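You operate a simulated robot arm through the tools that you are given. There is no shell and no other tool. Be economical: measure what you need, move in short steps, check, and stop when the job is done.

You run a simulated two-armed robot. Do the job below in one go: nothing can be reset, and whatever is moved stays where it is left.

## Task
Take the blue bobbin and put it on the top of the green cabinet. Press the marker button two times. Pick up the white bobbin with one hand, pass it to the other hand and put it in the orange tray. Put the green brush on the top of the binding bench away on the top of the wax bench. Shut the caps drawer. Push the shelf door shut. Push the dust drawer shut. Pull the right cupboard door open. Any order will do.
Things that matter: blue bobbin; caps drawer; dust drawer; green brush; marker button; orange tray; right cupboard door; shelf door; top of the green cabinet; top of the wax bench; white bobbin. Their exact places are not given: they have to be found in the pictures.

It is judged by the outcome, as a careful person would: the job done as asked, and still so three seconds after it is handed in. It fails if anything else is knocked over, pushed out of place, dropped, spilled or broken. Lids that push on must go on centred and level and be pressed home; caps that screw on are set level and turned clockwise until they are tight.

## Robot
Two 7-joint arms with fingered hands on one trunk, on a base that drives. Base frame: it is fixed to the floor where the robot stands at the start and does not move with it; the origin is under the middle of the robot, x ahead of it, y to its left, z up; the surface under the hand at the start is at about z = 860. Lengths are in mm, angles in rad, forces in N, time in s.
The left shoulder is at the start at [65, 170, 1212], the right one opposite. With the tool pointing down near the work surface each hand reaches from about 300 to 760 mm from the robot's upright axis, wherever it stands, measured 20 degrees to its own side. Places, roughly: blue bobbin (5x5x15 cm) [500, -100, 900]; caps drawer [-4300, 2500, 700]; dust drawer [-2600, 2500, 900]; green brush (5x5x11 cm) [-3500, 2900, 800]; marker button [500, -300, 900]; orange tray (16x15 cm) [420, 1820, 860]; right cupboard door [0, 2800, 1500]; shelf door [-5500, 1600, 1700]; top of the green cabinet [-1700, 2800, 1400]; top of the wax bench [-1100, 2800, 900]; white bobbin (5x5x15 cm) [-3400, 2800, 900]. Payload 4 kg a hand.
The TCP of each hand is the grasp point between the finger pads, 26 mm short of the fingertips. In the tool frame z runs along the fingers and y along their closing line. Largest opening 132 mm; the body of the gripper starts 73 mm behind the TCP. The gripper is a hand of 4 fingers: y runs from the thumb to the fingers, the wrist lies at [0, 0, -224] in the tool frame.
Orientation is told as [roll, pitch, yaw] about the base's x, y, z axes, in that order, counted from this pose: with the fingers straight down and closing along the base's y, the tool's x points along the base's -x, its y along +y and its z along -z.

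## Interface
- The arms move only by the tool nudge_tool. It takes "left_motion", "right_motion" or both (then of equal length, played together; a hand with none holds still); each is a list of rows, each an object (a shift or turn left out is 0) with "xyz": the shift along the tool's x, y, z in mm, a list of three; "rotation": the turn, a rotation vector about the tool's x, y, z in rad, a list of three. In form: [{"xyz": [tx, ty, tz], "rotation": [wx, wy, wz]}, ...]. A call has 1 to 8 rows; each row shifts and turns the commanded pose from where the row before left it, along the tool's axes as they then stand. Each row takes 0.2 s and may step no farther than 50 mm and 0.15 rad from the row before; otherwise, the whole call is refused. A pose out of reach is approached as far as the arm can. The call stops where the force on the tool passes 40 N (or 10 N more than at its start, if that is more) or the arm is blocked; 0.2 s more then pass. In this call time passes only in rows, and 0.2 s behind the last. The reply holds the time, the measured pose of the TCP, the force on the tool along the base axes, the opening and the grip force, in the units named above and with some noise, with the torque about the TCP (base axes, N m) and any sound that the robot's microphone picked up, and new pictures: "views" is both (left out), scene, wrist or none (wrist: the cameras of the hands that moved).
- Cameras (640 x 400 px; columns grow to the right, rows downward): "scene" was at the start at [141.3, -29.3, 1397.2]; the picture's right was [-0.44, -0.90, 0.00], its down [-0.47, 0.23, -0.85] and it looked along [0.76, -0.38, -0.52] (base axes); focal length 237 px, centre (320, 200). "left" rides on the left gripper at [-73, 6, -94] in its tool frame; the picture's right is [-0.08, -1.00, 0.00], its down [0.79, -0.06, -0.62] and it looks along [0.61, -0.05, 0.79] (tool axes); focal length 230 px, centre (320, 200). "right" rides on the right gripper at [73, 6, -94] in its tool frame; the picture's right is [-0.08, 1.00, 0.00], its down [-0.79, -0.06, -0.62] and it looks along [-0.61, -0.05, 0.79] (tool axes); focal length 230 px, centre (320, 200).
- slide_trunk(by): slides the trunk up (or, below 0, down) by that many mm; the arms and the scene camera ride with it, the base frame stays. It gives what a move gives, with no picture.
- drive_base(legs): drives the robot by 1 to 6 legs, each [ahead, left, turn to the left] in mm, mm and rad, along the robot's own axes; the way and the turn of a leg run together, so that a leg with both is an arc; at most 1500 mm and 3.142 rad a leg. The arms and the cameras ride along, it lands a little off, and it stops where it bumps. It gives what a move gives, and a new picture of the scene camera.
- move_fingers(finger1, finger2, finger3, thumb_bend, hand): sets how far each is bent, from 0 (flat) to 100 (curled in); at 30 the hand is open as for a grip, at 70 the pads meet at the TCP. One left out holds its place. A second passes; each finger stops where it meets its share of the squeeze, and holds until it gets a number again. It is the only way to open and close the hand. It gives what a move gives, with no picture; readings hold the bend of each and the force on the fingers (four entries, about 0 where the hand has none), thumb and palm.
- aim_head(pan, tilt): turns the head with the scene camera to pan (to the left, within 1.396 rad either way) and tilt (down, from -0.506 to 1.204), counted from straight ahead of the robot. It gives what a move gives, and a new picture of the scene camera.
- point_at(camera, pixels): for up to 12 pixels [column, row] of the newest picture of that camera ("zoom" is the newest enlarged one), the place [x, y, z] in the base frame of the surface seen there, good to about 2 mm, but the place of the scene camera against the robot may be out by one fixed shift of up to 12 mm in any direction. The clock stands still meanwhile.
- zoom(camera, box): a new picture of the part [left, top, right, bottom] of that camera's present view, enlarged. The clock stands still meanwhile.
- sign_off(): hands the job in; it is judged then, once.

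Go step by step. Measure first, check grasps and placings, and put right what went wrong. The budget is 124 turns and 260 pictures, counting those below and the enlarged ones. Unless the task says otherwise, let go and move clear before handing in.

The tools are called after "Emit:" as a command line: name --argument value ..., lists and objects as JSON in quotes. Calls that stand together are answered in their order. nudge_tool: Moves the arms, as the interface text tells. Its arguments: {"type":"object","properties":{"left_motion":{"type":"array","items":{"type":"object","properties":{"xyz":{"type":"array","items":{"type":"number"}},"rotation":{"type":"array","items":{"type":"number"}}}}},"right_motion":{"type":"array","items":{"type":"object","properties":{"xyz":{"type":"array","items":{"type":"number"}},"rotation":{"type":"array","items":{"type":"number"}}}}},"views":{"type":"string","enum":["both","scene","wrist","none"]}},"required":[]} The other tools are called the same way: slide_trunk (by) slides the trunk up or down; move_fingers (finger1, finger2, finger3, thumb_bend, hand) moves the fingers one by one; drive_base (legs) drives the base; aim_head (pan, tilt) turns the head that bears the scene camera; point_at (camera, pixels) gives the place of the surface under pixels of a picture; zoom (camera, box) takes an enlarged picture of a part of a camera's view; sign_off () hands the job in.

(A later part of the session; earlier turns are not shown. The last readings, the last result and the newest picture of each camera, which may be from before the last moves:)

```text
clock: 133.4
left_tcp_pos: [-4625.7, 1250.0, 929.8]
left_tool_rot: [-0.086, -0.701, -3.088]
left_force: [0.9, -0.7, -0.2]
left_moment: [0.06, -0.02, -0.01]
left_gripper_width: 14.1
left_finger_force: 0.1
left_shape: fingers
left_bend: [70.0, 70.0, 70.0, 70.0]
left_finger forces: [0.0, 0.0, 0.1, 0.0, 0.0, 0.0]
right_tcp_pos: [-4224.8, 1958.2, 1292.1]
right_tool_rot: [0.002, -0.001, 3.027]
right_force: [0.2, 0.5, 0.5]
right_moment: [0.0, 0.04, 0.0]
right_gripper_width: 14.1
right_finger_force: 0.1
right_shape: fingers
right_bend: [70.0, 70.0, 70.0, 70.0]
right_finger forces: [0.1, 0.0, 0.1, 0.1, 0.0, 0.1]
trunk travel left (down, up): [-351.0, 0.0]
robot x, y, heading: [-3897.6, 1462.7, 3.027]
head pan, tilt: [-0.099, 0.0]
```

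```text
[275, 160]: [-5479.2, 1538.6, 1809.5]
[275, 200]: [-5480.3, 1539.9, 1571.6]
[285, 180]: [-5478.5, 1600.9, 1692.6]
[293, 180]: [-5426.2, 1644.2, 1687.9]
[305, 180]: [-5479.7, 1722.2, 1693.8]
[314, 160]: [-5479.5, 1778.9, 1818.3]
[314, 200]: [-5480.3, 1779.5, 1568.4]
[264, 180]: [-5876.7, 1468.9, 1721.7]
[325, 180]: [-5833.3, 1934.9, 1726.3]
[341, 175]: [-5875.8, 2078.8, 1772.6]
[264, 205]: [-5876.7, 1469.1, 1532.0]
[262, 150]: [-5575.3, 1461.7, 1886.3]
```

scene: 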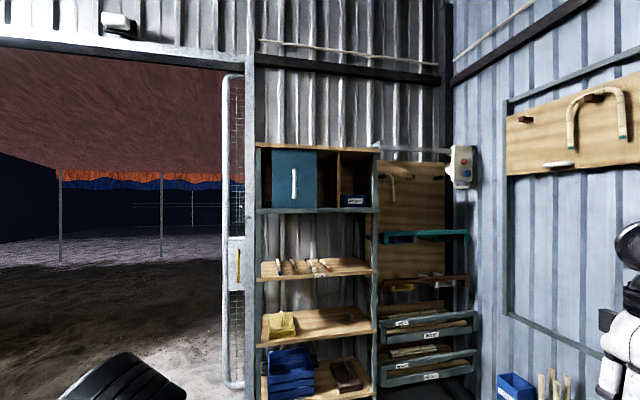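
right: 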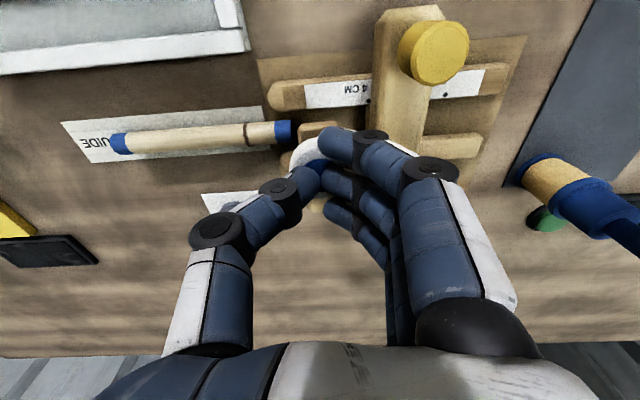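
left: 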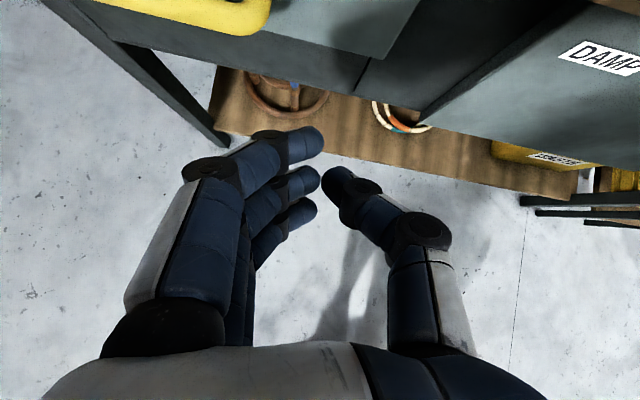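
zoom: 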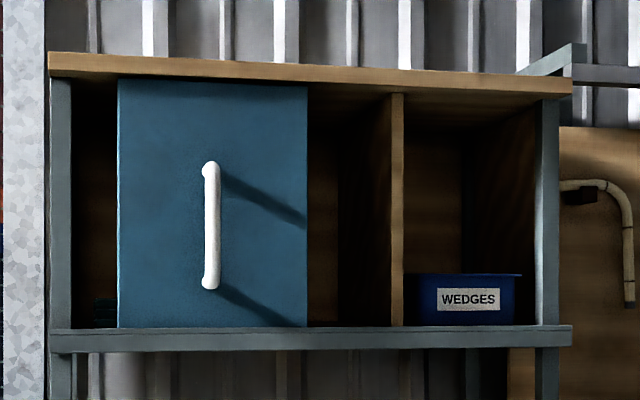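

The panel is flat at x≈-5480, y 1520–1795, with a centre handle at (-5426,1644,1688): it's a sliding door. I'll drive closer to see which side it shuts to.

Emit:
drive_base --legs '[[600, -100, 0.1]]'

Emit:
zoom --camera "scene" --box '[200, 40, 480, 215]'

```text
clock: 136.9
left_tcp_pos: [-5204.1, 1316.9, 930.2]
left_tool_rot: [-0.087, -0.7, -2.987]
left_force: [-0.5, -0.7, -1.4]
left_moment: [0.0, -0.02, -0.03]
left_gripper_width: 14.1
left_finger_force: 0.0
left_shape: fingers
left_bend: [70.0, 70.0, 70.0, 70.0]
left_finger forces: [0.1, 0.1, 0.0, 0.0, 0.0, 0.0]
right_tcp_pos: [-4873.9, 2061.2, 1292.0]
right_tool_rot: [-0.001, -0.002, 3.129]
right_force: [-0.3, 0.4, 0.0]
right_moment: [-0.02, -0.01, 0.01]
right_gripper_width: 13.8
right_finger_force: 0.0
right_shape: fingers
right_bend: [70.0, 70.0, 70.0, 70.0]
right_finger forces: [0.0, 0.0, 0.1, 0.1, 0.1, 0.0]
trunk travel left (down, up): [-351.0, 0.0]
robot x, y, heading: [-4502.3, 1606.8, 3.132]
head pan, tilt: [-0.099, 0.0]
```

scene: 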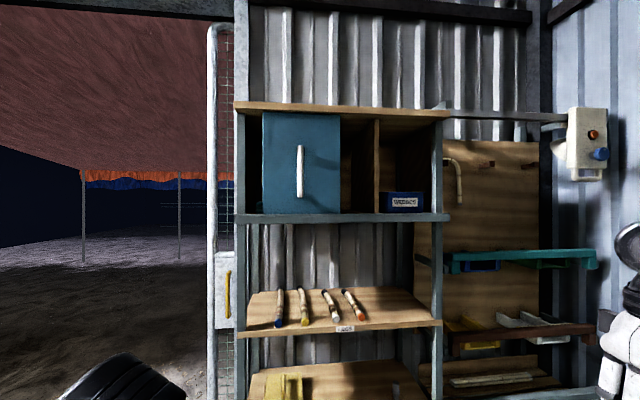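

```text
2.29 times, centred on (340, 128) of scene
```

zoom: 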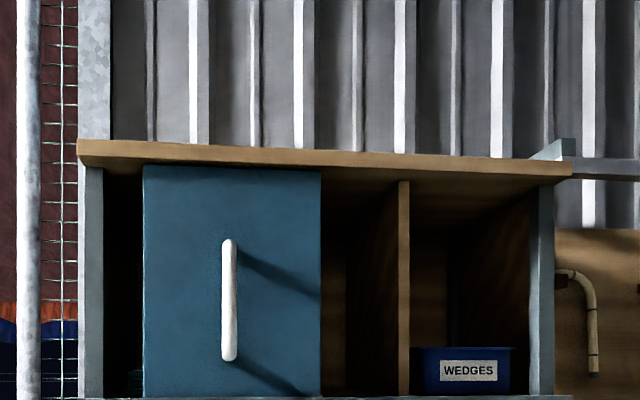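

I'll measure the frame: divider, posts and what lies in the openings.

Emit:
point_at --camera "scene" --pixels '[[263, 165], [338, 165], [377, 165], [241, 165], [254, 165], [438, 165], [345, 165], [365, 165], [300, 170], [259, 207], [254, 140], [400, 150]]'

Emit:
zoom --camera "scene" --box '[230, 100, 390, 220]'

```text
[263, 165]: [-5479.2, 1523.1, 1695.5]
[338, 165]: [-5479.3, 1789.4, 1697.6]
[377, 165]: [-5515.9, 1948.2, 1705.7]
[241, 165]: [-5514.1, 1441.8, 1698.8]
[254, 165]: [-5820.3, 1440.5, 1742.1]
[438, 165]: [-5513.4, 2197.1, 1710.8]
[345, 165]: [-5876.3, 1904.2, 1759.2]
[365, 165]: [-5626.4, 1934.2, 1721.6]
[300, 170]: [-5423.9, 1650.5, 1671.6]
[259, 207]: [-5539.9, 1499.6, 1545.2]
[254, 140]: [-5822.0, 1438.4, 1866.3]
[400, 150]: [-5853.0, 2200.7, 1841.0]
```

```text
3.33 times, centred on (310, 160) of scene
```

zoom: 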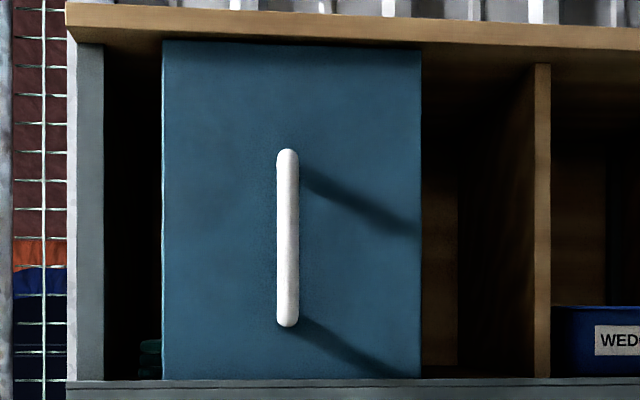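

The door spans one of three equal bays and stands partly over the left one, so it should slide left to cover the left bay. I'll bring the right hand up, pointing forward, to push the handle leftward.

Emit:
nudge_tool --right_motion '[{"xyz": [-20, 22, -36], "rotation": [0, -0.143, 0]}, {"xyz": [-24.9, 22, -32.8], "rotation": [0, -0.143, 0]}, {"xyz": [-29.3, 22, -28.9], "rotation": [0, -0.143, 0]}, {"xyz": [-33.2, 22, -24.4], "rotation": [0, -0.143, 0]}, {"xyz": [-36.3, 22, -19.5], "rotation": [0, -0.143, 0]}, {"xyz": [-38.7, 22, -14.1], "rotation": [0, -0.143, 0]}, {"xyz": [-40.3, 22, -8.4], "rotation": [0, -0.143, 0]}, {"xyz": [-41.1, 22, -2.6], "rotation": [0, -0.143, 0]}]' --views "none"

Emit:
nudge_tool --right_motion '[{"xyz": [-41, 22, 3.3], "rotation": [0, -0.143, 0]}, {"xyz": [-40.2, 22, 9.1], "rotation": [0, -0.143, 0]}, {"xyz": [-38.4, 22, 14.8], "rotation": [0, -0.14, 0]}]' --views "both"

```text
clock: 138.7
left_tcp_pos: [-5205.0, 1316.7, 928.4]
left_tool_rot: [-0.088, -0.702, -2.987]
left_force: [0.2, -0.1, -1.0]
left_moment: [0.05, 0.03, 0.01]
left_gripper_width: 14.1
left_finger_force: 0.1
left_shape: fingers
left_bend: [70.0, 70.0, 70.0, 70.0]
left_finger forces: [0.0, 0.0, 0.0, 0.0, 0.1, 0.0]
right_tcp_pos: [-5037.3, 1884.9, 1584.1]
right_tool_rot: [-0.006, -1.146, 3.132]
right_force: [0.4, -0.5, -0.8]
right_moment: [0.01, 0.0, 0.01]
right_gripper_width: 14.0
right_finger_force: 0.0
right_shape: fingers
right_bend: [70.0, 70.0, 70.0, 70.0]
right_finger forces: [0.0, 0.0, 0.1, 0.0, 0.0, 0.0]
trunk travel left (down, up): [-351.0, 0.0]
robot x, y, heading: [-4505.1, 1601.1, 3.122]
head pan, tilt: [-0.099, 0.0]
```

```text
clock: 139.5
left_tcp_pos: [-5203.4, 1315.6, 929.0]
left_tool_rot: [-0.088, -0.701, -2.989]
left_force: [0.1, -0.1, 1.0]
left_moment: [-0.03, 0.01, 0.0]
left_gripper_width: 14.0
left_finger_force: 0.0
left_shape: fingers
left_bend: [70.0, 70.0, 70.0, 70.0]
left_finger forces: [0.0, 0.0, 0.1, 0.0, 0.1, 0.1]
right_tcp_pos: [-5095.6, 1818.3, 1687.4]
right_tool_rot: [-2.391, -1.567, -0.763]
right_force: [0.2, -0.9, 0.0]
right_moment: [-0.02, 0.02, -0.01]
right_gripper_width: 14.1
right_finger_force: 0.0
right_shape: fingers
right_bend: [70.0, 70.0, 70.0, 70.0]
right_finger forces: [0.0, 0.0, 0.0, 0.1, 0.0, 0.0]
trunk travel left (down, up): [-351.0, 0.0]
robot x, y, heading: [-4504.7, 1602.1, 3.124]
head pan, tilt: [-0.099, 0.0]
```

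scene: 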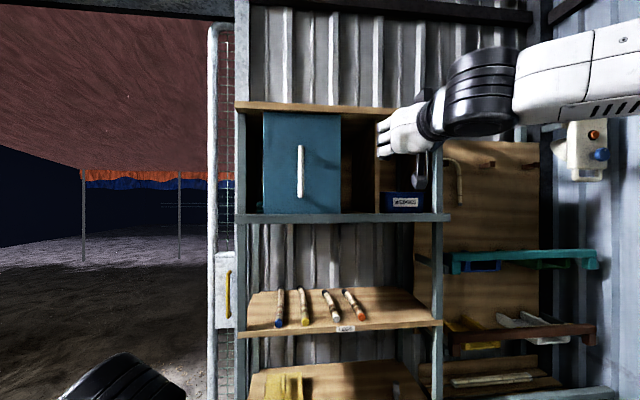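
right: 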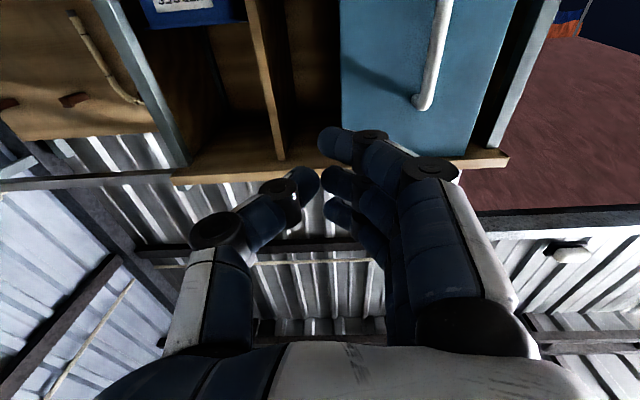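

The right hand points at the shelf. I'll measure the handle with the right camera.

Emit:
point_at --camera "right" --pixels '[[437, 50], [424, 100], [445, 10], [405, 60], [350, 100], [480, 60], [330, 145], [270, 120]]'

Emit:
drive_base --legs '[[120, 0, 0]]'

```text
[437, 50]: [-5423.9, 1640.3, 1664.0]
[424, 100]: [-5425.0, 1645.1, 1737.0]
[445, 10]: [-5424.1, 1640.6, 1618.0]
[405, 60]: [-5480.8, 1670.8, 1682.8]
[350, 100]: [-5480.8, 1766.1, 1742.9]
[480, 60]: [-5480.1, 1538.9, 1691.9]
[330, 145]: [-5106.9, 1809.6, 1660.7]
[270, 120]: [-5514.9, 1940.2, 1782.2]
```

```text
clock: 140.7
left_tcp_pos: [-5321.8, 1321.1, 929.7]
left_tool_rot: [-0.085, -0.701, -2.99]
left_force: [0.6, -0.2, -0.7]
left_moment: [0.0, -0.02, 0.05]
left_gripper_width: 14.0
left_finger_force: 0.0
left_shape: fingers
left_bend: [70.0, 70.0, 70.0, 70.0]
left_finger forces: [0.0, 0.1, 0.0, 0.0, 0.0, 0.1]
right_tcp_pos: [-5212.8, 1822.8, 1686.3]
right_tool_rot: [-2.35, -1.569, -0.804]
right_force: [-0.3, -0.3, -0.7]
right_moment: [0.03, -0.01, 0.01]
right_gripper_width: 13.9
right_finger_force: 0.0
right_shape: fingers
right_bend: [70.0, 70.0, 70.0, 70.0]
right_finger forces: [0.0, 0.0, 0.0, 0.1, 0.1, 0.0]
trunk travel left (down, up): [-351.0, 0.0]
robot x, y, heading: [-4622.7, 1602.8, 3.124]
head pan, tilt: [-0.099, 0.0]
```

scene: 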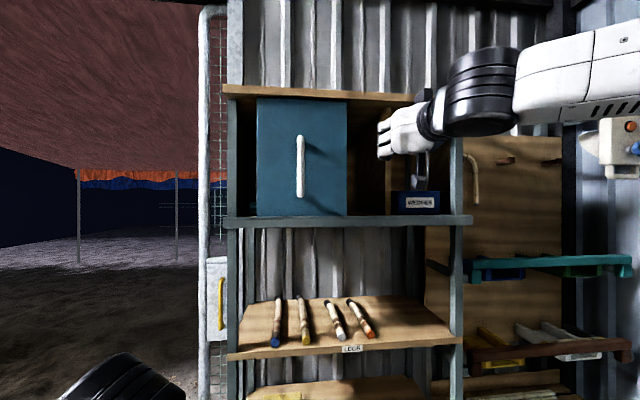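

The wrist camera puts the handle at (-5424,1640). I'll place the fingers just right of the handle and reach in.

Emit:
nudge_tool --right_motion '[{"xyz": [0, 40, 0]}, {"xyz": [0, 40, 0]}, {"xyz": [0, 38, 0]}, {"xyz": [0, 0, 48]}, {"xyz": [0, 0, 48]}, {"xyz": [0, 0, 48]}, {"xyz": [0, 0, 40]}, {"xyz": [0, 0, 36]}]' --views "both"

```text
clock: 142.5
left_tcp_pos: [-5323.6, 1320.2, 927.0]
left_tool_rot: [-0.085, -0.699, -2.988]
left_force: [-1.0, 0.2, 0.9]
left_moment: [-0.02, -0.03, 0.0]
left_gripper_width: 14.0
left_finger_force: 0.1
left_shape: fingers
left_bend: [70.0, 70.0, 70.0, 70.0]
left_finger forces: [0.1, 0.0, 0.1, 0.0, 0.0, 0.0]
right_tcp_pos: [-5434.4, 1707.5, 1684.5]
right_tool_rot: [-0.3, -1.568, -2.856]
right_force: [-1.3, -0.3, -0.7]
right_moment: [0.0, 0.01, 0.01]
right_gripper_width: 14.3
right_finger_force: 0.1
right_shape: fingers
right_bend: [70.0, 70.0, 70.0, 70.0]
right_finger forces: [0.0, 0.0, 0.0, 0.1, 0.0, 0.1]
trunk travel left (down, up): [-351.0, 0.0]
robot x, y, heading: [-4623.0, 1601.8, 3.127]
head pan, tilt: [-0.099, 0.0]
```

scene: 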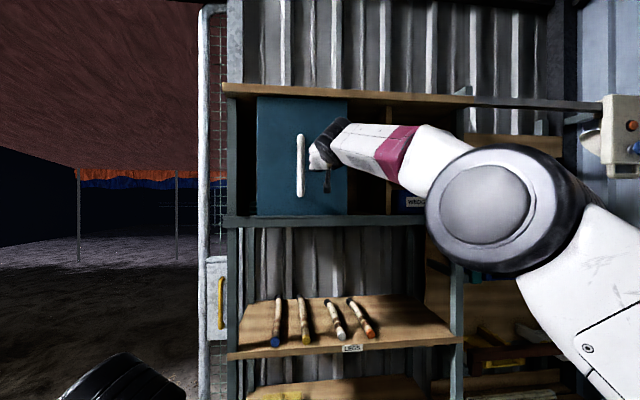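
right: 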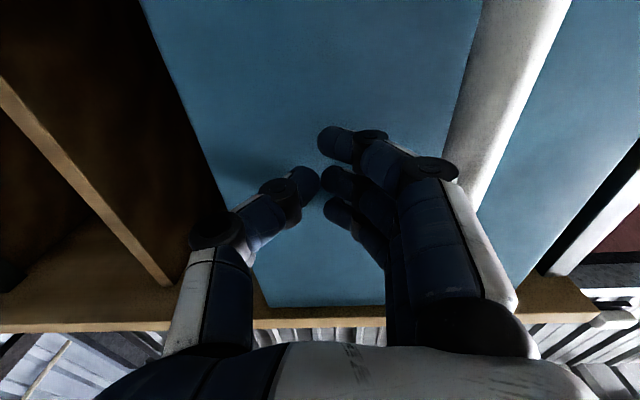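

Fingers are beside the handle on its right. I'll push leftward in steps and watch the force.

Emit:
nudge_tool --right_motion '[{"xyz": [0, 20, 0]}, {"xyz": [0, 20, 0]}, {"xyz": [0, 20, 0]}, {"xyz": [0, 20, 0]}, {"xyz": [0, 20, 0]}, {"xyz": [0, 20, 0]}, {"xyz": [0, 15, 0]}, {"xyz": [0, 15, 0]}]' --views "both"

```text
clock: 144.3
left_tcp_pos: [-5322.3, 1320.3, 929.9]
left_tool_rot: [-0.087, -0.702, -2.989]
left_force: [0.2, -0.5, 0.4]
left_moment: [-0.02, -0.03, 0.0]
left_gripper_width: 14.1
left_finger_force: 0.1
left_shape: fingers
left_bend: [70.0, 70.0, 70.0, 70.0]
left_finger forces: [0.1, 0.1, 0.0, 0.1, 0.0, 0.0]
right_tcp_pos: [-5425.8, 1630.0, 1660.8]
right_tool_rot: [1.174, -1.561, 1.94]
right_force: [-0.2, 0.3, 0.0]
right_moment: [0.0, -0.02, -0.01]
right_gripper_width: 13.9
right_finger_force: 0.0
right_shape: fingers
right_bend: [70.0, 70.0, 70.0, 70.0]
right_finger forces: [0.1, 0.0, 0.0, 0.0, 0.1, 0.1]
right hand out of reach, approached as far as the arm can: row 2, 3, 4, 5, 6, 8
trunk travel left (down, up): [-351.0, 0.0]
robot x, y, heading: [-4623.6, 1604.8, 3.128]
head pan, tilt: [-0.099, 0.0]
```

scene: 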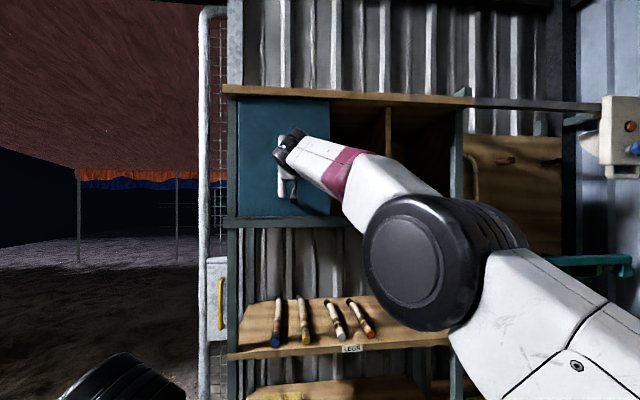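
right: 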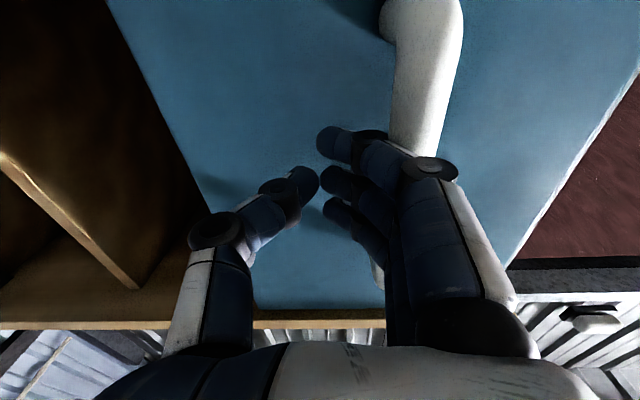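

The door is sliding left and the arm is at its lateral limit. I'll shift the base left a bit and push on.

Emit:
drive_base --legs '[[0, 25, 0]]'

Emit:
point_at --camera "scene" --pixels '[[245, 130], [240, 180], [325, 130], [233, 150], [388, 150], [350, 150]]'

Emit:
zoom --camera "scene" --box '[200, 70, 480, 230]'

```text
clock: 145.2
left_tcp_pos: [-5322.2, 1296.0, 929.7]
left_tool_rot: [-0.087, -0.702, -2.99]
left_force: [0.1, 1.3, 0.5]
left_moment: [0.0, -0.02, 0.0]
left_gripper_width: 13.9
left_finger_force: 0.2
left_shape: fingers
left_bend: [70.0, 70.0, 70.0, 70.0]
left_finger forces: [0.1, 0.0, 0.0, 0.0, 0.0, 0.1]
right_tcp_pos: [-5424.3, 1603.5, 1663.7]
right_tool_rot: [1.62, -1.561, 1.495]
right_force: [0.1, -0.1, -0.5]
right_moment: [-0.01, -0.02, -0.01]
right_gripper_width: 13.5
right_finger_force: 0.0
right_shape: fingers
right_bend: [70.0, 70.0, 70.0, 70.0]
right_finger forces: [0.1, 0.1, 0.0, 0.0, 0.0, 0.0]
trunk travel left (down, up): [-351.0, 0.0]
robot x, y, heading: [-4626.7, 1576.7, 3.126]
head pan, tilt: [-0.099, 0.0]
```

scene: 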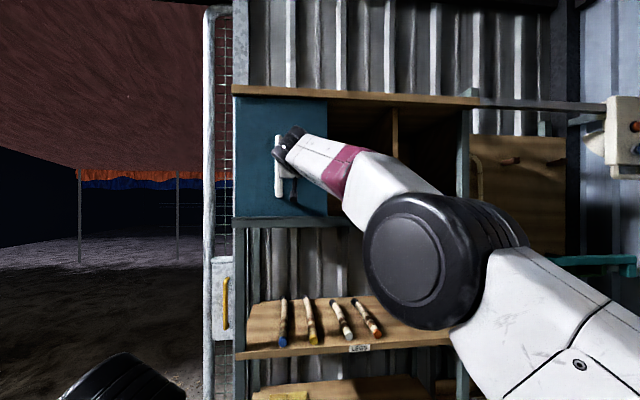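

```text
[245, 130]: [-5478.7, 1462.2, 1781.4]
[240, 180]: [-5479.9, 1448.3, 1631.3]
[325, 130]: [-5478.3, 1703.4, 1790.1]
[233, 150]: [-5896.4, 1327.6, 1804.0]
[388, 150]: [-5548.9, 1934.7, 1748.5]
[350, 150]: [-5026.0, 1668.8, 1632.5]
```

```text
2.29 times, centred on (340, 150) of scene
```

zoom: 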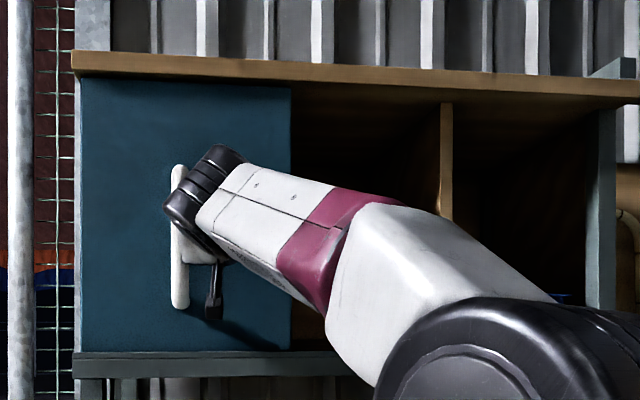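

The door's left edge is almost at the cabinet's left end. I'll keep pushing gently until a stop is felt.

Emit:
nudge_tool --right_motion '[{"xyz": [0, 8, 0]}, {"xyz": [0, 8, 0]}, {"xyz": [0, 8, 0]}]' --views "none"

Emit:
drive_base --legs '[[0, 20, 0]]'

Emit:
nudge_tool --right_motion '[{"xyz": [0, 6, 0]}, {"xyz": [0, 6, 0]}]' --views "scene"

Emit:
point_at --camera "scene" --pixels '[[245, 130], [326, 130], [240, 185]]'

```text
clock: 146.0
left_tcp_pos: [-5322.3, 1295.7, 928.4]
left_tool_rot: [-0.087, -0.701, -2.993]
left_force: [0.6, 0.0, 1.2]
left_moment: [-0.01, -0.02, -0.01]
left_gripper_width: 13.9
left_finger_force: 0.1
left_shape: fingers
left_bend: [70.0, 70.0, 70.0, 70.0]
left_finger forces: [0.0, 0.0, 0.0, 0.0, 0.1, 0.0]
right_tcp_pos: [-5425.4, 1612.0, 1667.2]
right_tool_rot: [1.791, -1.546, 1.308]
right_force: [0.3, 0.3, 0.0]
right_moment: [0.02, 0.01, 0.03]
right_gripper_width: 14.0
right_finger_force: 0.0
right_shape: fingers
right_bend: [70.0, 70.0, 70.0, 70.0]
right_finger forces: [0.0, 0.0, 0.0, 0.0, 0.0, 0.1]
right hand out of reach, approached as far as the arm can: row 2, 3
trunk travel left (down, up): [-351.0, 0.0]
robot x, y, heading: [-4624.2, 1582.5, 3.125]
head pan, tilt: [-0.099, 0.0]
```

```text
clock: 146.9
left_tcp_pos: [-5322.7, 1276.0, 931.1]
left_tool_rot: [-0.086, -0.703, -2.992]
left_force: [-0.4, 0.0, 0.5]
left_moment: [0.01, -0.01, -0.03]
left_gripper_width: 13.9
left_finger_force: 0.0
left_shape: fingers
left_bend: [70.0, 70.0, 70.0, 70.0]
left_finger forces: [0.0, 0.0, 0.1, 0.1, 0.0, 0.0]
right_tcp_pos: [-5426.4, 1592.3, 1663.0]
right_tool_rot: [1.596, -1.548, 1.502]
right_force: [1.7, 4.3, 1.5]
right_moment: [-0.01, -0.01, 0.04]
right_gripper_width: 12.9
right_finger_force: 2.3
right_shape: fingers
right_bend: [70.0, 70.0, 70.0, 70.0]
right_finger forces: [1.8, 1.6, 0.5, 0.1, 0.0, 0.0]
trunk travel left (down, up): [-351.0, 0.0]
robot x, y, heading: [-4623.9, 1564.3, 3.128]
head pan, tilt: [-0.099, 0.0]
```

scene: 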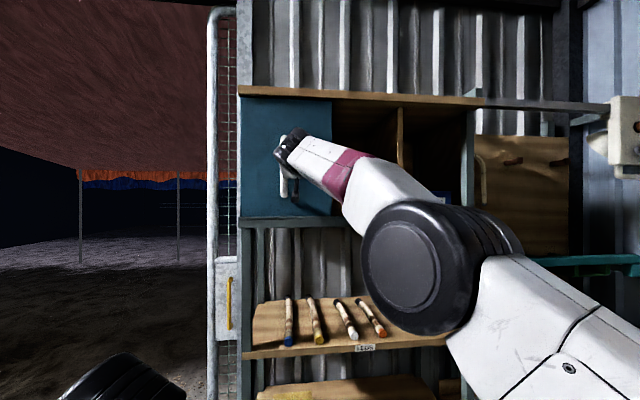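

```text
clock: 147.5
left_tcp_pos: [-5322.6, 1276.5, 929.1]
left_tool_rot: [-0.088, -0.7, -2.99]
left_force: [-0.3, -0.3, 0.2]
left_moment: [0.01, 0.02, -0.01]
left_gripper_width: 14.1
left_finger_force: 0.1
left_shape: fingers
left_bend: [70.0, 70.0, 70.0, 70.0]
left_finger forces: [0.1, 0.0, 0.1, 0.1, 0.0, 0.0]
right_tcp_pos: [-5428.7, 1597.3, 1663.1]
right_tool_rot: [1.627, -1.538, 1.455]
right_force: [-0.1, -0.6, 1.5]
right_moment: [0.02, 0.02, 0.0]
right_gripper_width: 13.9
right_finger_force: 0.0
right_shape: fingers
right_bend: [70.0, 70.0, 70.0, 70.0]
right_finger forces: [0.0, 0.0, 0.0, 0.1, 0.0, 0.1]
right hand out of reach, approached as far as the arm can: row 1, 2
trunk travel left (down, up): [-351.0, 0.0]
robot x, y, heading: [-4623.2, 1560.4, 3.121]
head pan, tilt: [-0.099, 0.0]
```

scene: 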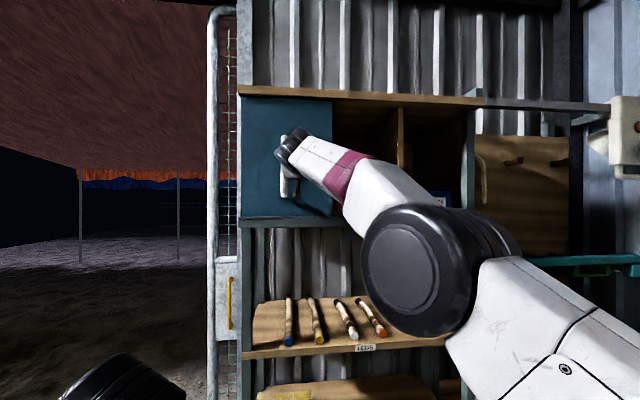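

```text
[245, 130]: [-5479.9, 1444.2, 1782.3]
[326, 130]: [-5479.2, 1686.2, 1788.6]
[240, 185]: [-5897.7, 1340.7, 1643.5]
```

A light resistance showed. I'll press a bit more with the base and read the force.

Emit:
drive_base --legs '[[0, 25, 0]]'

Emit:
zoom --camera "scene" --box '[220, 70, 420, 230]'

Emit:
point_at --camera "scene" --pixels '[[250, 130], [255, 190], [328, 120], [331, 120], [334, 120], [245, 120]]'

```text
clock: 148.4
left_tcp_pos: [-5322.6, 1258.0, 932.6]
left_tool_rot: [-0.078, -0.704, -2.998]
left_force: [0.4, 0.1, 0.5]
left_moment: [-0.02, 0.04, -0.02]
left_gripper_width: 14.0
left_finger_force: 0.0
left_shape: fingers
left_bend: [70.0, 70.0, 70.0, 70.0]
left_finger forces: [0.1, 0.0, 0.0, 0.1, 0.1, 0.0]
right_tcp_pos: [-5425.9, 1585.8, 1662.9]
right_tool_rot: [1.63, -1.531, 1.447]
right_force: [9.5, 33.5, 5.0]
right_moment: [-0.12, 0.0, 0.21]
right_gripper_width: 10.5
right_finger_force: 16.5
right_shape: fingers
right_bend: [72.0, 70.0, 71.0, 69.0]
right_finger forces: [9.4, 16.6, 6.9, 0.0, 0.0, 0.0]
trunk travel left (down, up): [-351.0, 0.0]
robot x, y, heading: [-4619.8, 1537.1, 3.125]
head pan, tilt: [-0.099, 0.0]
```

scene: 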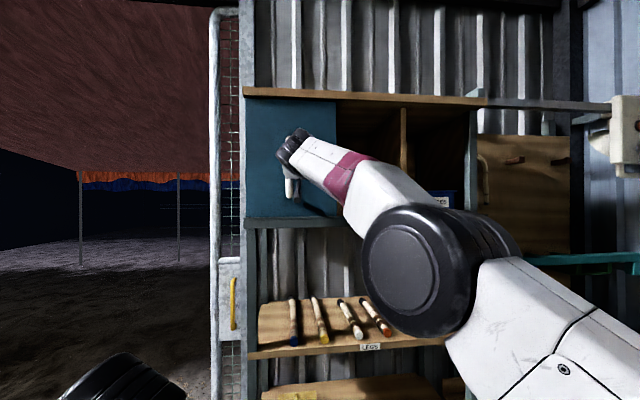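

```text
2.50 times, centred on (320, 150) of scene
```

zoom: 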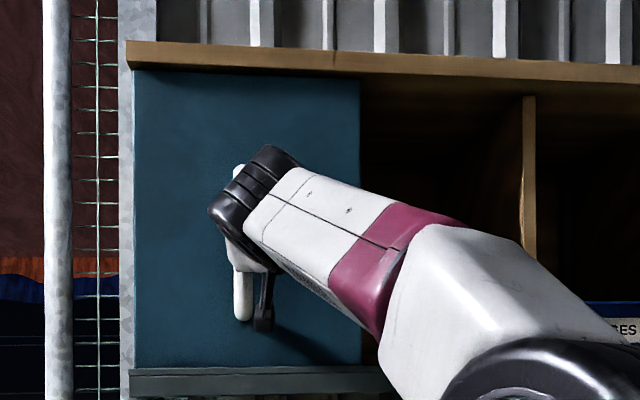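

```text
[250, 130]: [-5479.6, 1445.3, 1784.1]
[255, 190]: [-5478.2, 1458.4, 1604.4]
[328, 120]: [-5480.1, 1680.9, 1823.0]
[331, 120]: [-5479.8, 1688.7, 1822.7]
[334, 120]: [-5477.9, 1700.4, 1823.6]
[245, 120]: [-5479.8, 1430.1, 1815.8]
```

A firm stop (33 N) is felt with the door exactly covering the left bay, flush with the cabinet's end, so it's shut. I'll move off the handle and withdraw.

Emit:
nudge_tool --right_motion '[{"xyz": [0, -25, 0]}, {"xyz": [0, -25, 0]}, {"xyz": [0, 0, -45]}, {"xyz": [0, -20, -45]}, {"xyz": [0, -20, -45]}, {"xyz": [0, -20, -45]}, {"xyz": [0, -20, -45]}]' --views "scene"

Emit:
zoom --camera "scene" --box '[220, 70, 480, 230]'

```text
clock: 150.0
left_tcp_pos: [-5324.9, 1252.3, 931.1]
left_tool_rot: [-0.089, -0.704, -2.991]
left_force: [0.3, 1.1, 0.0]
left_moment: [0.01, 0.0, 0.02]
left_gripper_width: 13.8
left_finger_force: 0.0
left_shape: fingers
left_bend: [70.0, 70.0, 70.0, 70.0]
left_finger forces: [0.0, 0.1, 0.0, 0.1, 0.0, 0.1]
right_tcp_pos: [-5301.4, 1696.0, 1669.4]
right_tool_rot: [1.515, -1.52, 1.559]
right_force: [0.2, -0.1, 0.0]
right_moment: [-0.01, 0.02, 0.0]
right_gripper_width: 13.9
right_finger_force: 0.0
right_shape: fingers
right_bend: [70.0, 70.0, 70.0, 70.0]
right_finger forces: [0.1, 0.0, 0.0, 0.1, 0.1, 0.0]
right hand out of reach, approached as far as the arm can: row 5, 6, 7
trunk travel left (down, up): [-351.0, 0.0]
robot x, y, heading: [-4625.1, 1534.6, 3.121]
head pan, tilt: [-0.099, 0.0]
```

scene: 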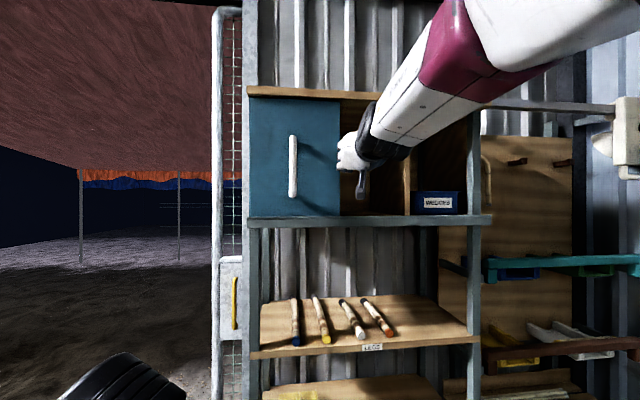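

```text
2.46 times, centred on (350, 150) of scene
```

zoom: 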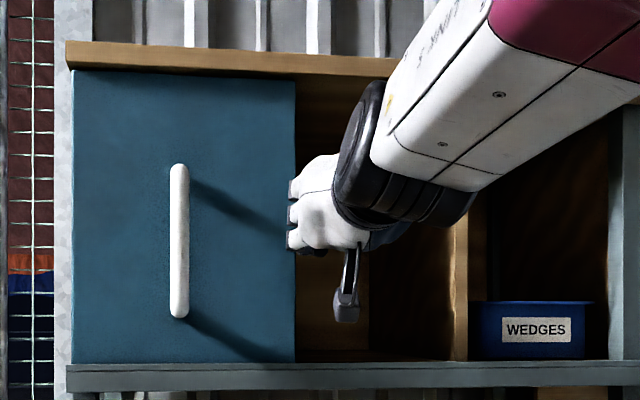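

I'll back away and take one more look at the cabinet before turning to the bench.

Emit:
drive_base --legs '[[-450, 0, 0]]'

Emit:
zoom --camera "scene" --box '[230, 90, 430, 230]'

Emit:
zoom --camera "right" --box '[0, 0, 640, 300]'

```text
clock: 152.7
left_tcp_pos: [-4862.8, 1242.9, 930.4]
left_tool_rot: [-0.088, -0.702, -2.986]
left_force: [-0.3, -0.1, -0.6]
left_moment: [-0.06, -0.01, 0.0]
left_gripper_width: 14.1
left_finger_force: 0.0
left_shape: fingers
left_bend: [70.0, 70.0, 70.0, 70.0]
left_finger forces: [0.0, 0.0, 0.0, 0.1, 0.0, 0.0]
right_tcp_pos: [-4842.9, 1685.3, 1670.3]
right_tool_rot: [1.555, -1.52, 1.526]
right_force: [0.0, 0.2, -0.6]
right_moment: [-0.02, 0.02, 0.04]
right_gripper_width: 13.8
right_finger_force: 0.0
right_shape: fingers
right_bend: [70.0, 70.0, 70.0, 70.0]
right_finger forces: [0.1, 0.0, 0.1, 0.0, 0.0, 0.0]
trunk travel left (down, up): [-351.0, 0.0]
robot x, y, heading: [-4163.5, 1530.0, 3.13]
head pan, tilt: [-0.099, 0.0]
```

scene: 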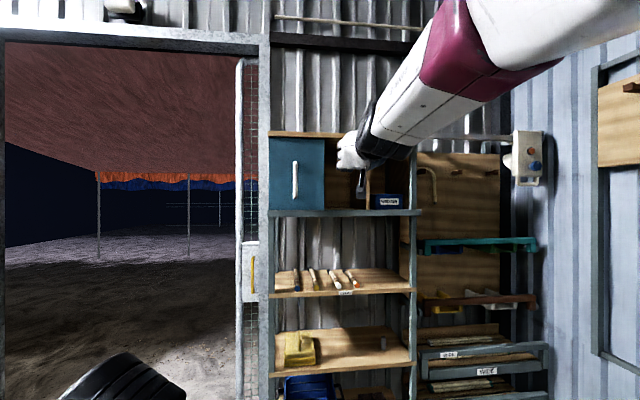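

```text
2.86 times, centred on (330, 160) of scene
```

zoom: 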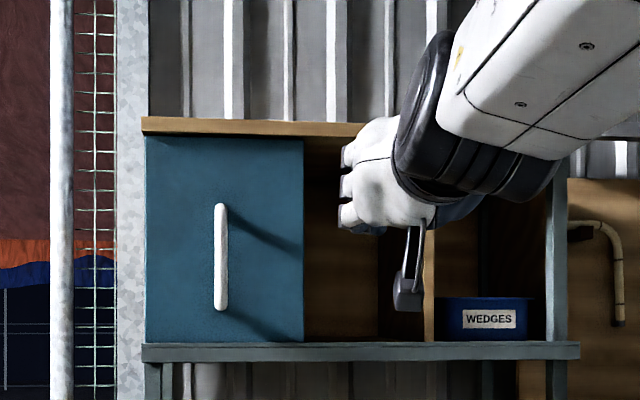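

```text
1.00 times, centred on (320, 150) of right (not enlarged: the box is as wide or as high as the picture)
```

zoom: 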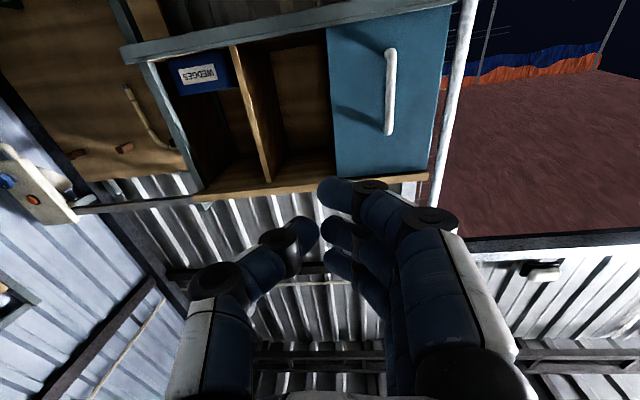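

The door shut over the left bay looks proper. Next, I'll reconfigure both hands: left back to pointing down, right to a 55° forward-down tilt for the handover. I'll also lower the trunk.

Emit:
nudge_tool --left_motion '[{"xyz": [-29, 0, -34.4], "rotation": [0, 0.14, 0]}, {"xyz": [-23.9, 0, -38.1], "rotation": [0, 0.14, 0]}, {"xyz": [-18.3, 0, -41.1], "rotation": [0, 0.14, 0]}, {"xyz": [-12.4, 0, -43.3], "rotation": [0, 0.14, 0]}, {"xyz": [-6.3, 0, -44.6], "rotation": [0, 0.14, 0]}, {"xyz": [0, 0, -45]}, {"xyz": [0, 0, -45]}, {"xyz": [0, 0, -45]}]' --right_motion '[{"xyz": [41, 0, -18], "rotation": [0, 0.12, 0]}, {"xyz": [42.9, 0, -12.7], "rotation": [0, 0.12, 0]}, {"xyz": [44.1, 0, -7.3], "rotation": [0, 0.12, 0]}, {"xyz": [44.7, 0, -1.7], "rotation": [0, 0.12, 0]}, {"xyz": [44.5, 0, 3.9], "rotation": [0, 0.12, 0]}, {"xyz": [44.2, 0, 7]}, {"xyz": [44.2, 0, 7]}, {"xyz": [44.2, 0, 7]}]' --views "none"

Emit:
slide_trunk --by -126

Emit:
drive_base --legs '[[0, 0, -1.56]]'

```text
clock: 154.5
left_tcp_pos: [-4853.9, 1217.3, 1284.2]
left_tool_rot: [-0.066, -0.003, -3.04]
left_force: [0.3, 0.9, 0.6]
left_moment: [0.0, -0.01, 0.0]
left_gripper_width: 14.2
left_finger_force: 0.0
left_shape: fingers
left_bend: [70.0, 70.0, 70.0, 70.0]
left_finger forces: [0.1, 0.0, 0.0, 0.1, 0.1, 0.0]
left hand out of reach, approached as far as the arm can: row 8
right_tcp_pos: [-4745.9, 1653.3, 1334.4]
right_tool_rot: [0.082, -0.969, 3.013]
right_force: [0.3, -0.1, -0.4]
right_moment: [-0.05, -0.02, 0.02]
right_gripper_width: 13.9
right_finger_force: 0.1
right_shape: fingers
right_bend: [70.0, 70.0, 70.0, 70.0]
right_finger forces: [0.1, 0.0, 0.0, 0.1, 0.1, 0.0]
right hand out of reach, approached as far as the arm can: row 1, 2, 3, 4, 6
trunk travel left (down, up): [-351.0, 0.0]
robot x, y, heading: [-4164.8, 1529.5, 3.128]
head pan, tilt: [-0.099, 0.0]
```

```text
clock: 156.1
left_tcp_pos: [-4863.4, 1218.3, 1127.8]
left_tool_rot: [-0.062, 0.05, -3.041]
left_force: [0.3, 0.4, 0.1]
left_moment: [0.0, -0.03, 0.01]
left_gripper_width: 14.3
left_finger_force: 0.0
left_shape: fingers
left_bend: [70.0, 70.0, 70.0, 70.0]
left_finger forces: [0.0, 0.0, 0.0, 0.1, 0.0, 0.0]
right_tcp_pos: [-4743.7, 1657.2, 1208.3]
right_tool_rot: [0.09, -0.969, 3.005]
right_force: [-0.1, -0.4, -0.3]
right_moment: [-0.01, 0.03, 0.03]
right_gripper_width: 14.3
right_finger_force: 0.1
right_shape: fingers
right_bend: [70.0, 70.0, 70.0, 70.0]
right_finger forces: [0.0, 0.0, 0.0, 0.0, 0.0, 0.1]
trunk travel left (down, up): [-225.0, 126.0]
robot x, y, heading: [-4166.5, 1530.1, 3.127]
head pan, tilt: [-0.099, 0.0]
```

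```text
clock: 160.3
left_tcp_pos: [-4476.6, 2228.5, 1127.6]
left_tool_rot: [-0.06, 0.052, 1.67]
left_force: [-0.3, 0.3, -0.4]
left_moment: [-0.03, 0.01, -0.03]
left_gripper_width: 14.1
left_finger_force: 0.1
left_shape: fingers
left_bend: [70.0, 70.0, 70.0, 70.0]
left_finger forces: [0.0, 0.0, 0.1, 0.0, 0.0, 0.0]
right_tcp_pos: [-4037.7, 2109.9, 1208.2]
right_tool_rot: [0.091, -0.968, 1.435]
right_force: [0.2, 0.0, 0.2]
right_moment: [0.01, -0.02, 0.0]
right_gripper_width: 14.2
right_finger_force: 0.1
right_shape: fingers
right_bend: [70.0, 70.0, 70.0, 70.0]
right_finger forces: [0.1, 0.0, 0.1, 0.0, 0.0, 0.0]
trunk travel left (down, up): [-225.0, 126.0]
robot x, y, heading: [-4166.5, 1531.3, 1.558]
head pan, tilt: [-0.099, 0.0]
```

scene: 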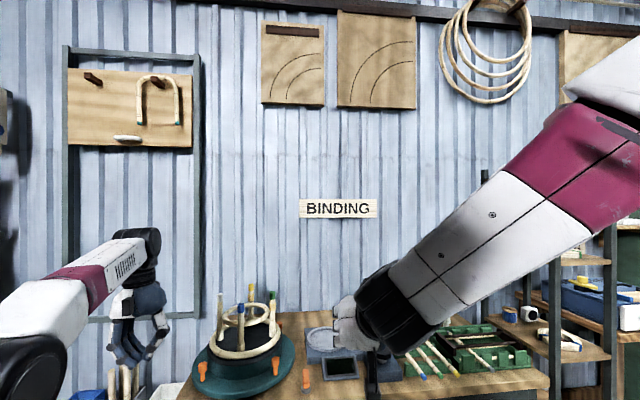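

I'll level and open the left hand and bring it inward, then sidestep right towards the bobbins.

Emit:
nudge_tool --left_motion '[{"xyz": [20, -40, 0], "rotation": [-0.06, -0.052, 0.1]}, {"xyz": [20, -40, 0]}, {"xyz": [20, -40, 0]}, {"xyz": [20, -40, 0]}, {"xyz": [10, -30, 0]}]' --views "none"

Emit:
move_fingers --hand "left" --finger1 30 --finger2 30 --finger3 30 --thumb_bend 30

Emit:
move_fingers --hand "right" --finger1 30 --finger2 30 --finger3 30 --thumb_bend 30

Emit:
aim_head --pan 0.0 --tilt 0.5

Emit:
drive_base --legs '[[250, -850, 0.012]]'

```text
clock: 161.5
left_tcp_pos: [-4279.2, 2226.8, 1151.0]
left_tool_rot: [-0.003, -0.002, 1.573]
left_force: [1.7, 0.0, -0.5]
left_moment: [0.01, 0.0, 0.01]
left_gripper_width: 14.2
left_finger_force: 0.1
left_shape: fingers
left_bend: [70.0, 70.0, 70.0, 70.0]
left_finger forces: [0.0, 0.1, 0.0, 0.1, 0.0, 0.0]
left hand out of reach, approached as far as the arm can: row 1, 2, 3, 4, 5
right_tcp_pos: [-4036.2, 2110.2, 1207.6]
right_tool_rot: [0.09, -0.966, 1.435]
right_force: [0.7, 0.3, -0.4]
right_moment: [0.01, -0.02, 0.03]
right_gripper_width: 14.1
right_finger_force: 0.1
right_shape: fingers
right_bend: [70.0, 70.0, 70.0, 70.0]
right_finger forces: [0.1, 0.0, 0.0, 0.1, 0.0, 0.0]
trunk travel left (down, up): [-225.0, 126.0]
robot x, y, heading: [-4163.5, 1531.0, 1.558]
head pan, tilt: [-0.099, 0.0]
```

```text
clock: 162.5
left_tcp_pos: [-4281.3, 2225.3, 1151.5]
left_tool_rot: [-0.001, -0.002, 1.574]
left_force: [0.8, 0.8, 0.0]
left_moment: [0.0, 0.0, 0.01]
left_gripper_width: 135.8
left_finger_force: 0.0
left_shape: fingers
left_bend: [30.0, 30.0, 30.0, 30.0]
left_finger forces: [0.0, 0.0, 0.1, 0.1, 0.1, 0.0]
right_tcp_pos: [-4037.3, 2109.4, 1207.3]
right_tool_rot: [0.09, -0.968, 1.433]
right_force: [-0.5, 0.4, 0.0]
right_moment: [0.02, -0.02, -0.03]
right_gripper_width: 14.3
right_finger_force: 0.1
right_shape: fingers
right_bend: [70.0, 70.0, 70.0, 70.0]
right_finger forces: [0.1, 0.0, 0.0, 0.1, 0.1, 0.0]
trunk travel left (down, up): [-225.0, 126.0]
robot x, y, heading: [-4164.1, 1528.6, 1.558]
head pan, tilt: [-0.099, 0.0]
```

```text
clock: 163.5
left_tcp_pos: [-4279.6, 2226.9, 1151.2]
left_tool_rot: [-0.002, -0.003, 1.574]
left_force: [-0.3, -0.2, -0.5]
left_moment: [0.0, -0.02, 0.01]
left_gripper_width: 135.8
left_finger_force: 0.1
left_shape: fingers
left_bend: [30.0, 30.0, 30.0, 30.0]
left_finger forces: [0.1, 0.0, 0.0, 0.1, 0.0, 0.1]
right_tcp_pos: [-4038.0, 2109.3, 1206.9]
right_tool_rot: [0.092, -0.968, 1.434]
right_force: [0.1, 0.6, -0.4]
right_moment: [0.06, -0.01, 0.01]
right_gripper_width: 135.5
right_finger_force: 0.0
right_shape: fingers
right_bend: [30.0, 30.0, 30.0, 30.0]
right_finger forces: [0.1, 0.0, 0.0, 0.0, 0.0, 0.0]
trunk travel left (down, up): [-225.0, 126.0]
robot x, y, heading: [-4166.1, 1527.8, 1.562]
head pan, tilt: [-0.099, 0.0]
```

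```text
clock: 164.4
left_tcp_pos: [-4279.8, 2226.5, 1149.9]
left_tool_rot: [-0.004, -0.003, 1.573]
left_force: [0.1, 0.7, -0.1]
left_moment: [0.01, -0.02, 0.01]
left_gripper_width: 135.6
left_finger_force: 0.0
left_shape: fingers
left_bend: [30.0, 30.0, 30.0, 30.0]
left_finger forces: [0.0, 0.0, 0.0, 0.0, 0.0, 0.0]
right_tcp_pos: [-4037.5, 2109.5, 1208.6]
right_tool_rot: [0.09, -0.968, 1.436]
right_force: [-0.2, 0.3, -0.7]
right_moment: [0.02, 0.02, 0.01]
right_gripper_width: 135.7
right_finger_force: 0.1
right_shape: fingers
right_bend: [30.0, 30.0, 30.0, 30.0]
right_finger forces: [0.0, 0.1, 0.0, 0.0, 0.0, 0.0]
trunk travel left (down, up): [-225.0, 126.0]
robot x, y, heading: [-4169.2, 1532.1, 1.559]
head pan, tilt: [0.0, 0.499]
```

scene: 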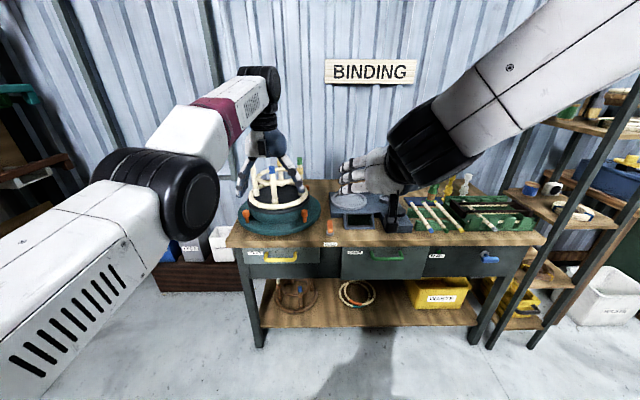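

```text
clock: 172.4
left_tcp_pos: [-3409.2, 2476.4, 1150.4]
left_tool_rot: [-0.002, -0.001, 1.576]
left_force: [-0.4, -0.2, -0.9]
left_moment: [0.01, 0.01, 0.02]
left_gripper_width: 135.5
left_finger_force: 0.0
left_shape: fingers
left_bend: [30.0, 30.0, 30.0, 30.0]
left_finger forces: [0.0, 0.1, 0.0, 0.0, 0.0, 0.0]
right_tcp_pos: [-3166.8, 2363.0, 1206.8]
right_tool_rot: [0.09, -0.966, 1.439]
right_force: [0.0, 0.6, 0.7]
right_moment: [0.0, 0.02, 0.01]
right_gripper_width: 135.8
right_finger_force: 0.0
right_shape: fingers
right_bend: [30.0, 30.0, 30.0, 30.0]
right_finger forces: [0.0, 0.0, 0.1, 0.0, 0.0, 0.0]
trunk travel left (down, up): [-225.0, 126.0]
robot x, y, heading: [-3287.1, 1779.2, 1.563]
head pan, tilt: [0.0, 0.499]
```

scene: 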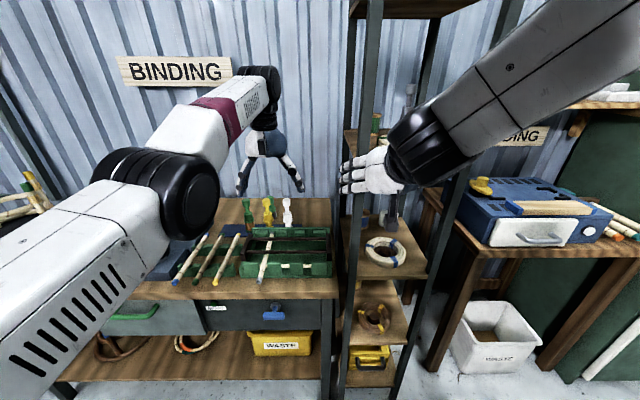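

I need the rack's left edge and exact bobbin positions before advancing.

Emit:
point_at --camera "scene" --pixels '[[352, 300], [345, 60], [372, 60], [405, 300], [288, 205], [287, 218], [268, 207], [248, 205], [258, 212], [300, 262], [330, 262], [245, 265]]'

Emit:
nudge_tool --left_motion '[{"xyz": [0, 0, 0]}]' --views "wrist"

Emit:
zoom --camera "scene" --box '[200, 170, 360, 290]'

```text
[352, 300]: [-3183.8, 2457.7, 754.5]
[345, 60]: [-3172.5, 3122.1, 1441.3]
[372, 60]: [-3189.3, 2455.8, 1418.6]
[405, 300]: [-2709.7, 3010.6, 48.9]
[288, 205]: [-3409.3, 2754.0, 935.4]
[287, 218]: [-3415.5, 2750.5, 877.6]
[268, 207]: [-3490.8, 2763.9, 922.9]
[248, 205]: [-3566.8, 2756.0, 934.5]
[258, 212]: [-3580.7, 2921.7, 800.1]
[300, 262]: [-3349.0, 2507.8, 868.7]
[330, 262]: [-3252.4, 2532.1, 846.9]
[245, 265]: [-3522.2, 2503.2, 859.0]
```

```text
clock: 172.8
left_tcp_pos: [-3410.5, 2477.0, 1150.3]
left_tool_rot: [-0.003, -0.001, 1.577]
left_force: [-0.2, 0.2, -0.3]
left_moment: [-0.01, -0.01, 0.02]
left_gripper_width: 135.6
left_finger_force: 0.1
left_shape: fingers
left_bend: [30.0, 30.0, 30.0, 30.0]
left_finger forces: [0.0, 0.0, 0.0, 0.1, 0.1, 0.0]
right_tcp_pos: [-3167.2, 2362.8, 1207.7]
right_tool_rot: [0.089, -0.967, 1.439]
right_force: [0.5, -0.7, -0.8]
right_moment: [0.03, 0.0, -0.01]
right_gripper_width: 135.5
right_finger_force: 0.0
right_shape: fingers
right_bend: [30.0, 30.0, 30.0, 30.0]
right_finger forces: [0.1, 0.1, 0.0, 0.0, 0.0, 0.0]
trunk travel left (down, up): [-225.0, 126.0]
robot x, y, heading: [-3294.2, 1783.2, 1.563]
head pan, tilt: [0.0, 0.499]
```

left: 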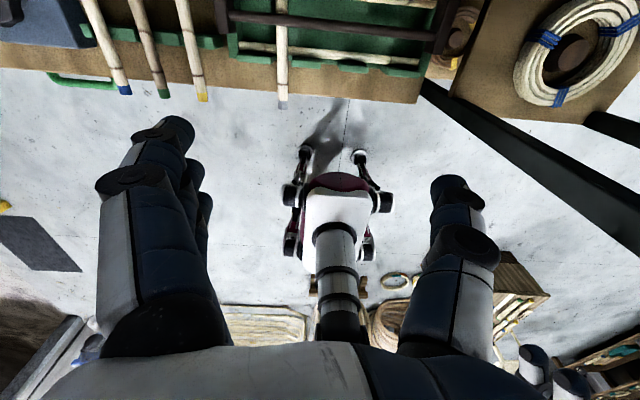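

```text
3.33 times, centred on (280, 230) of scene
```

zoom: 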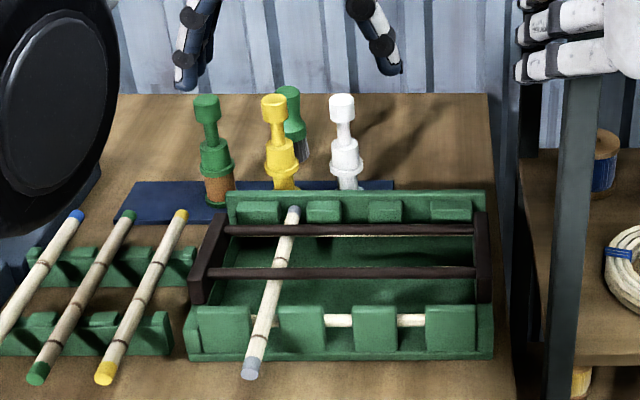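

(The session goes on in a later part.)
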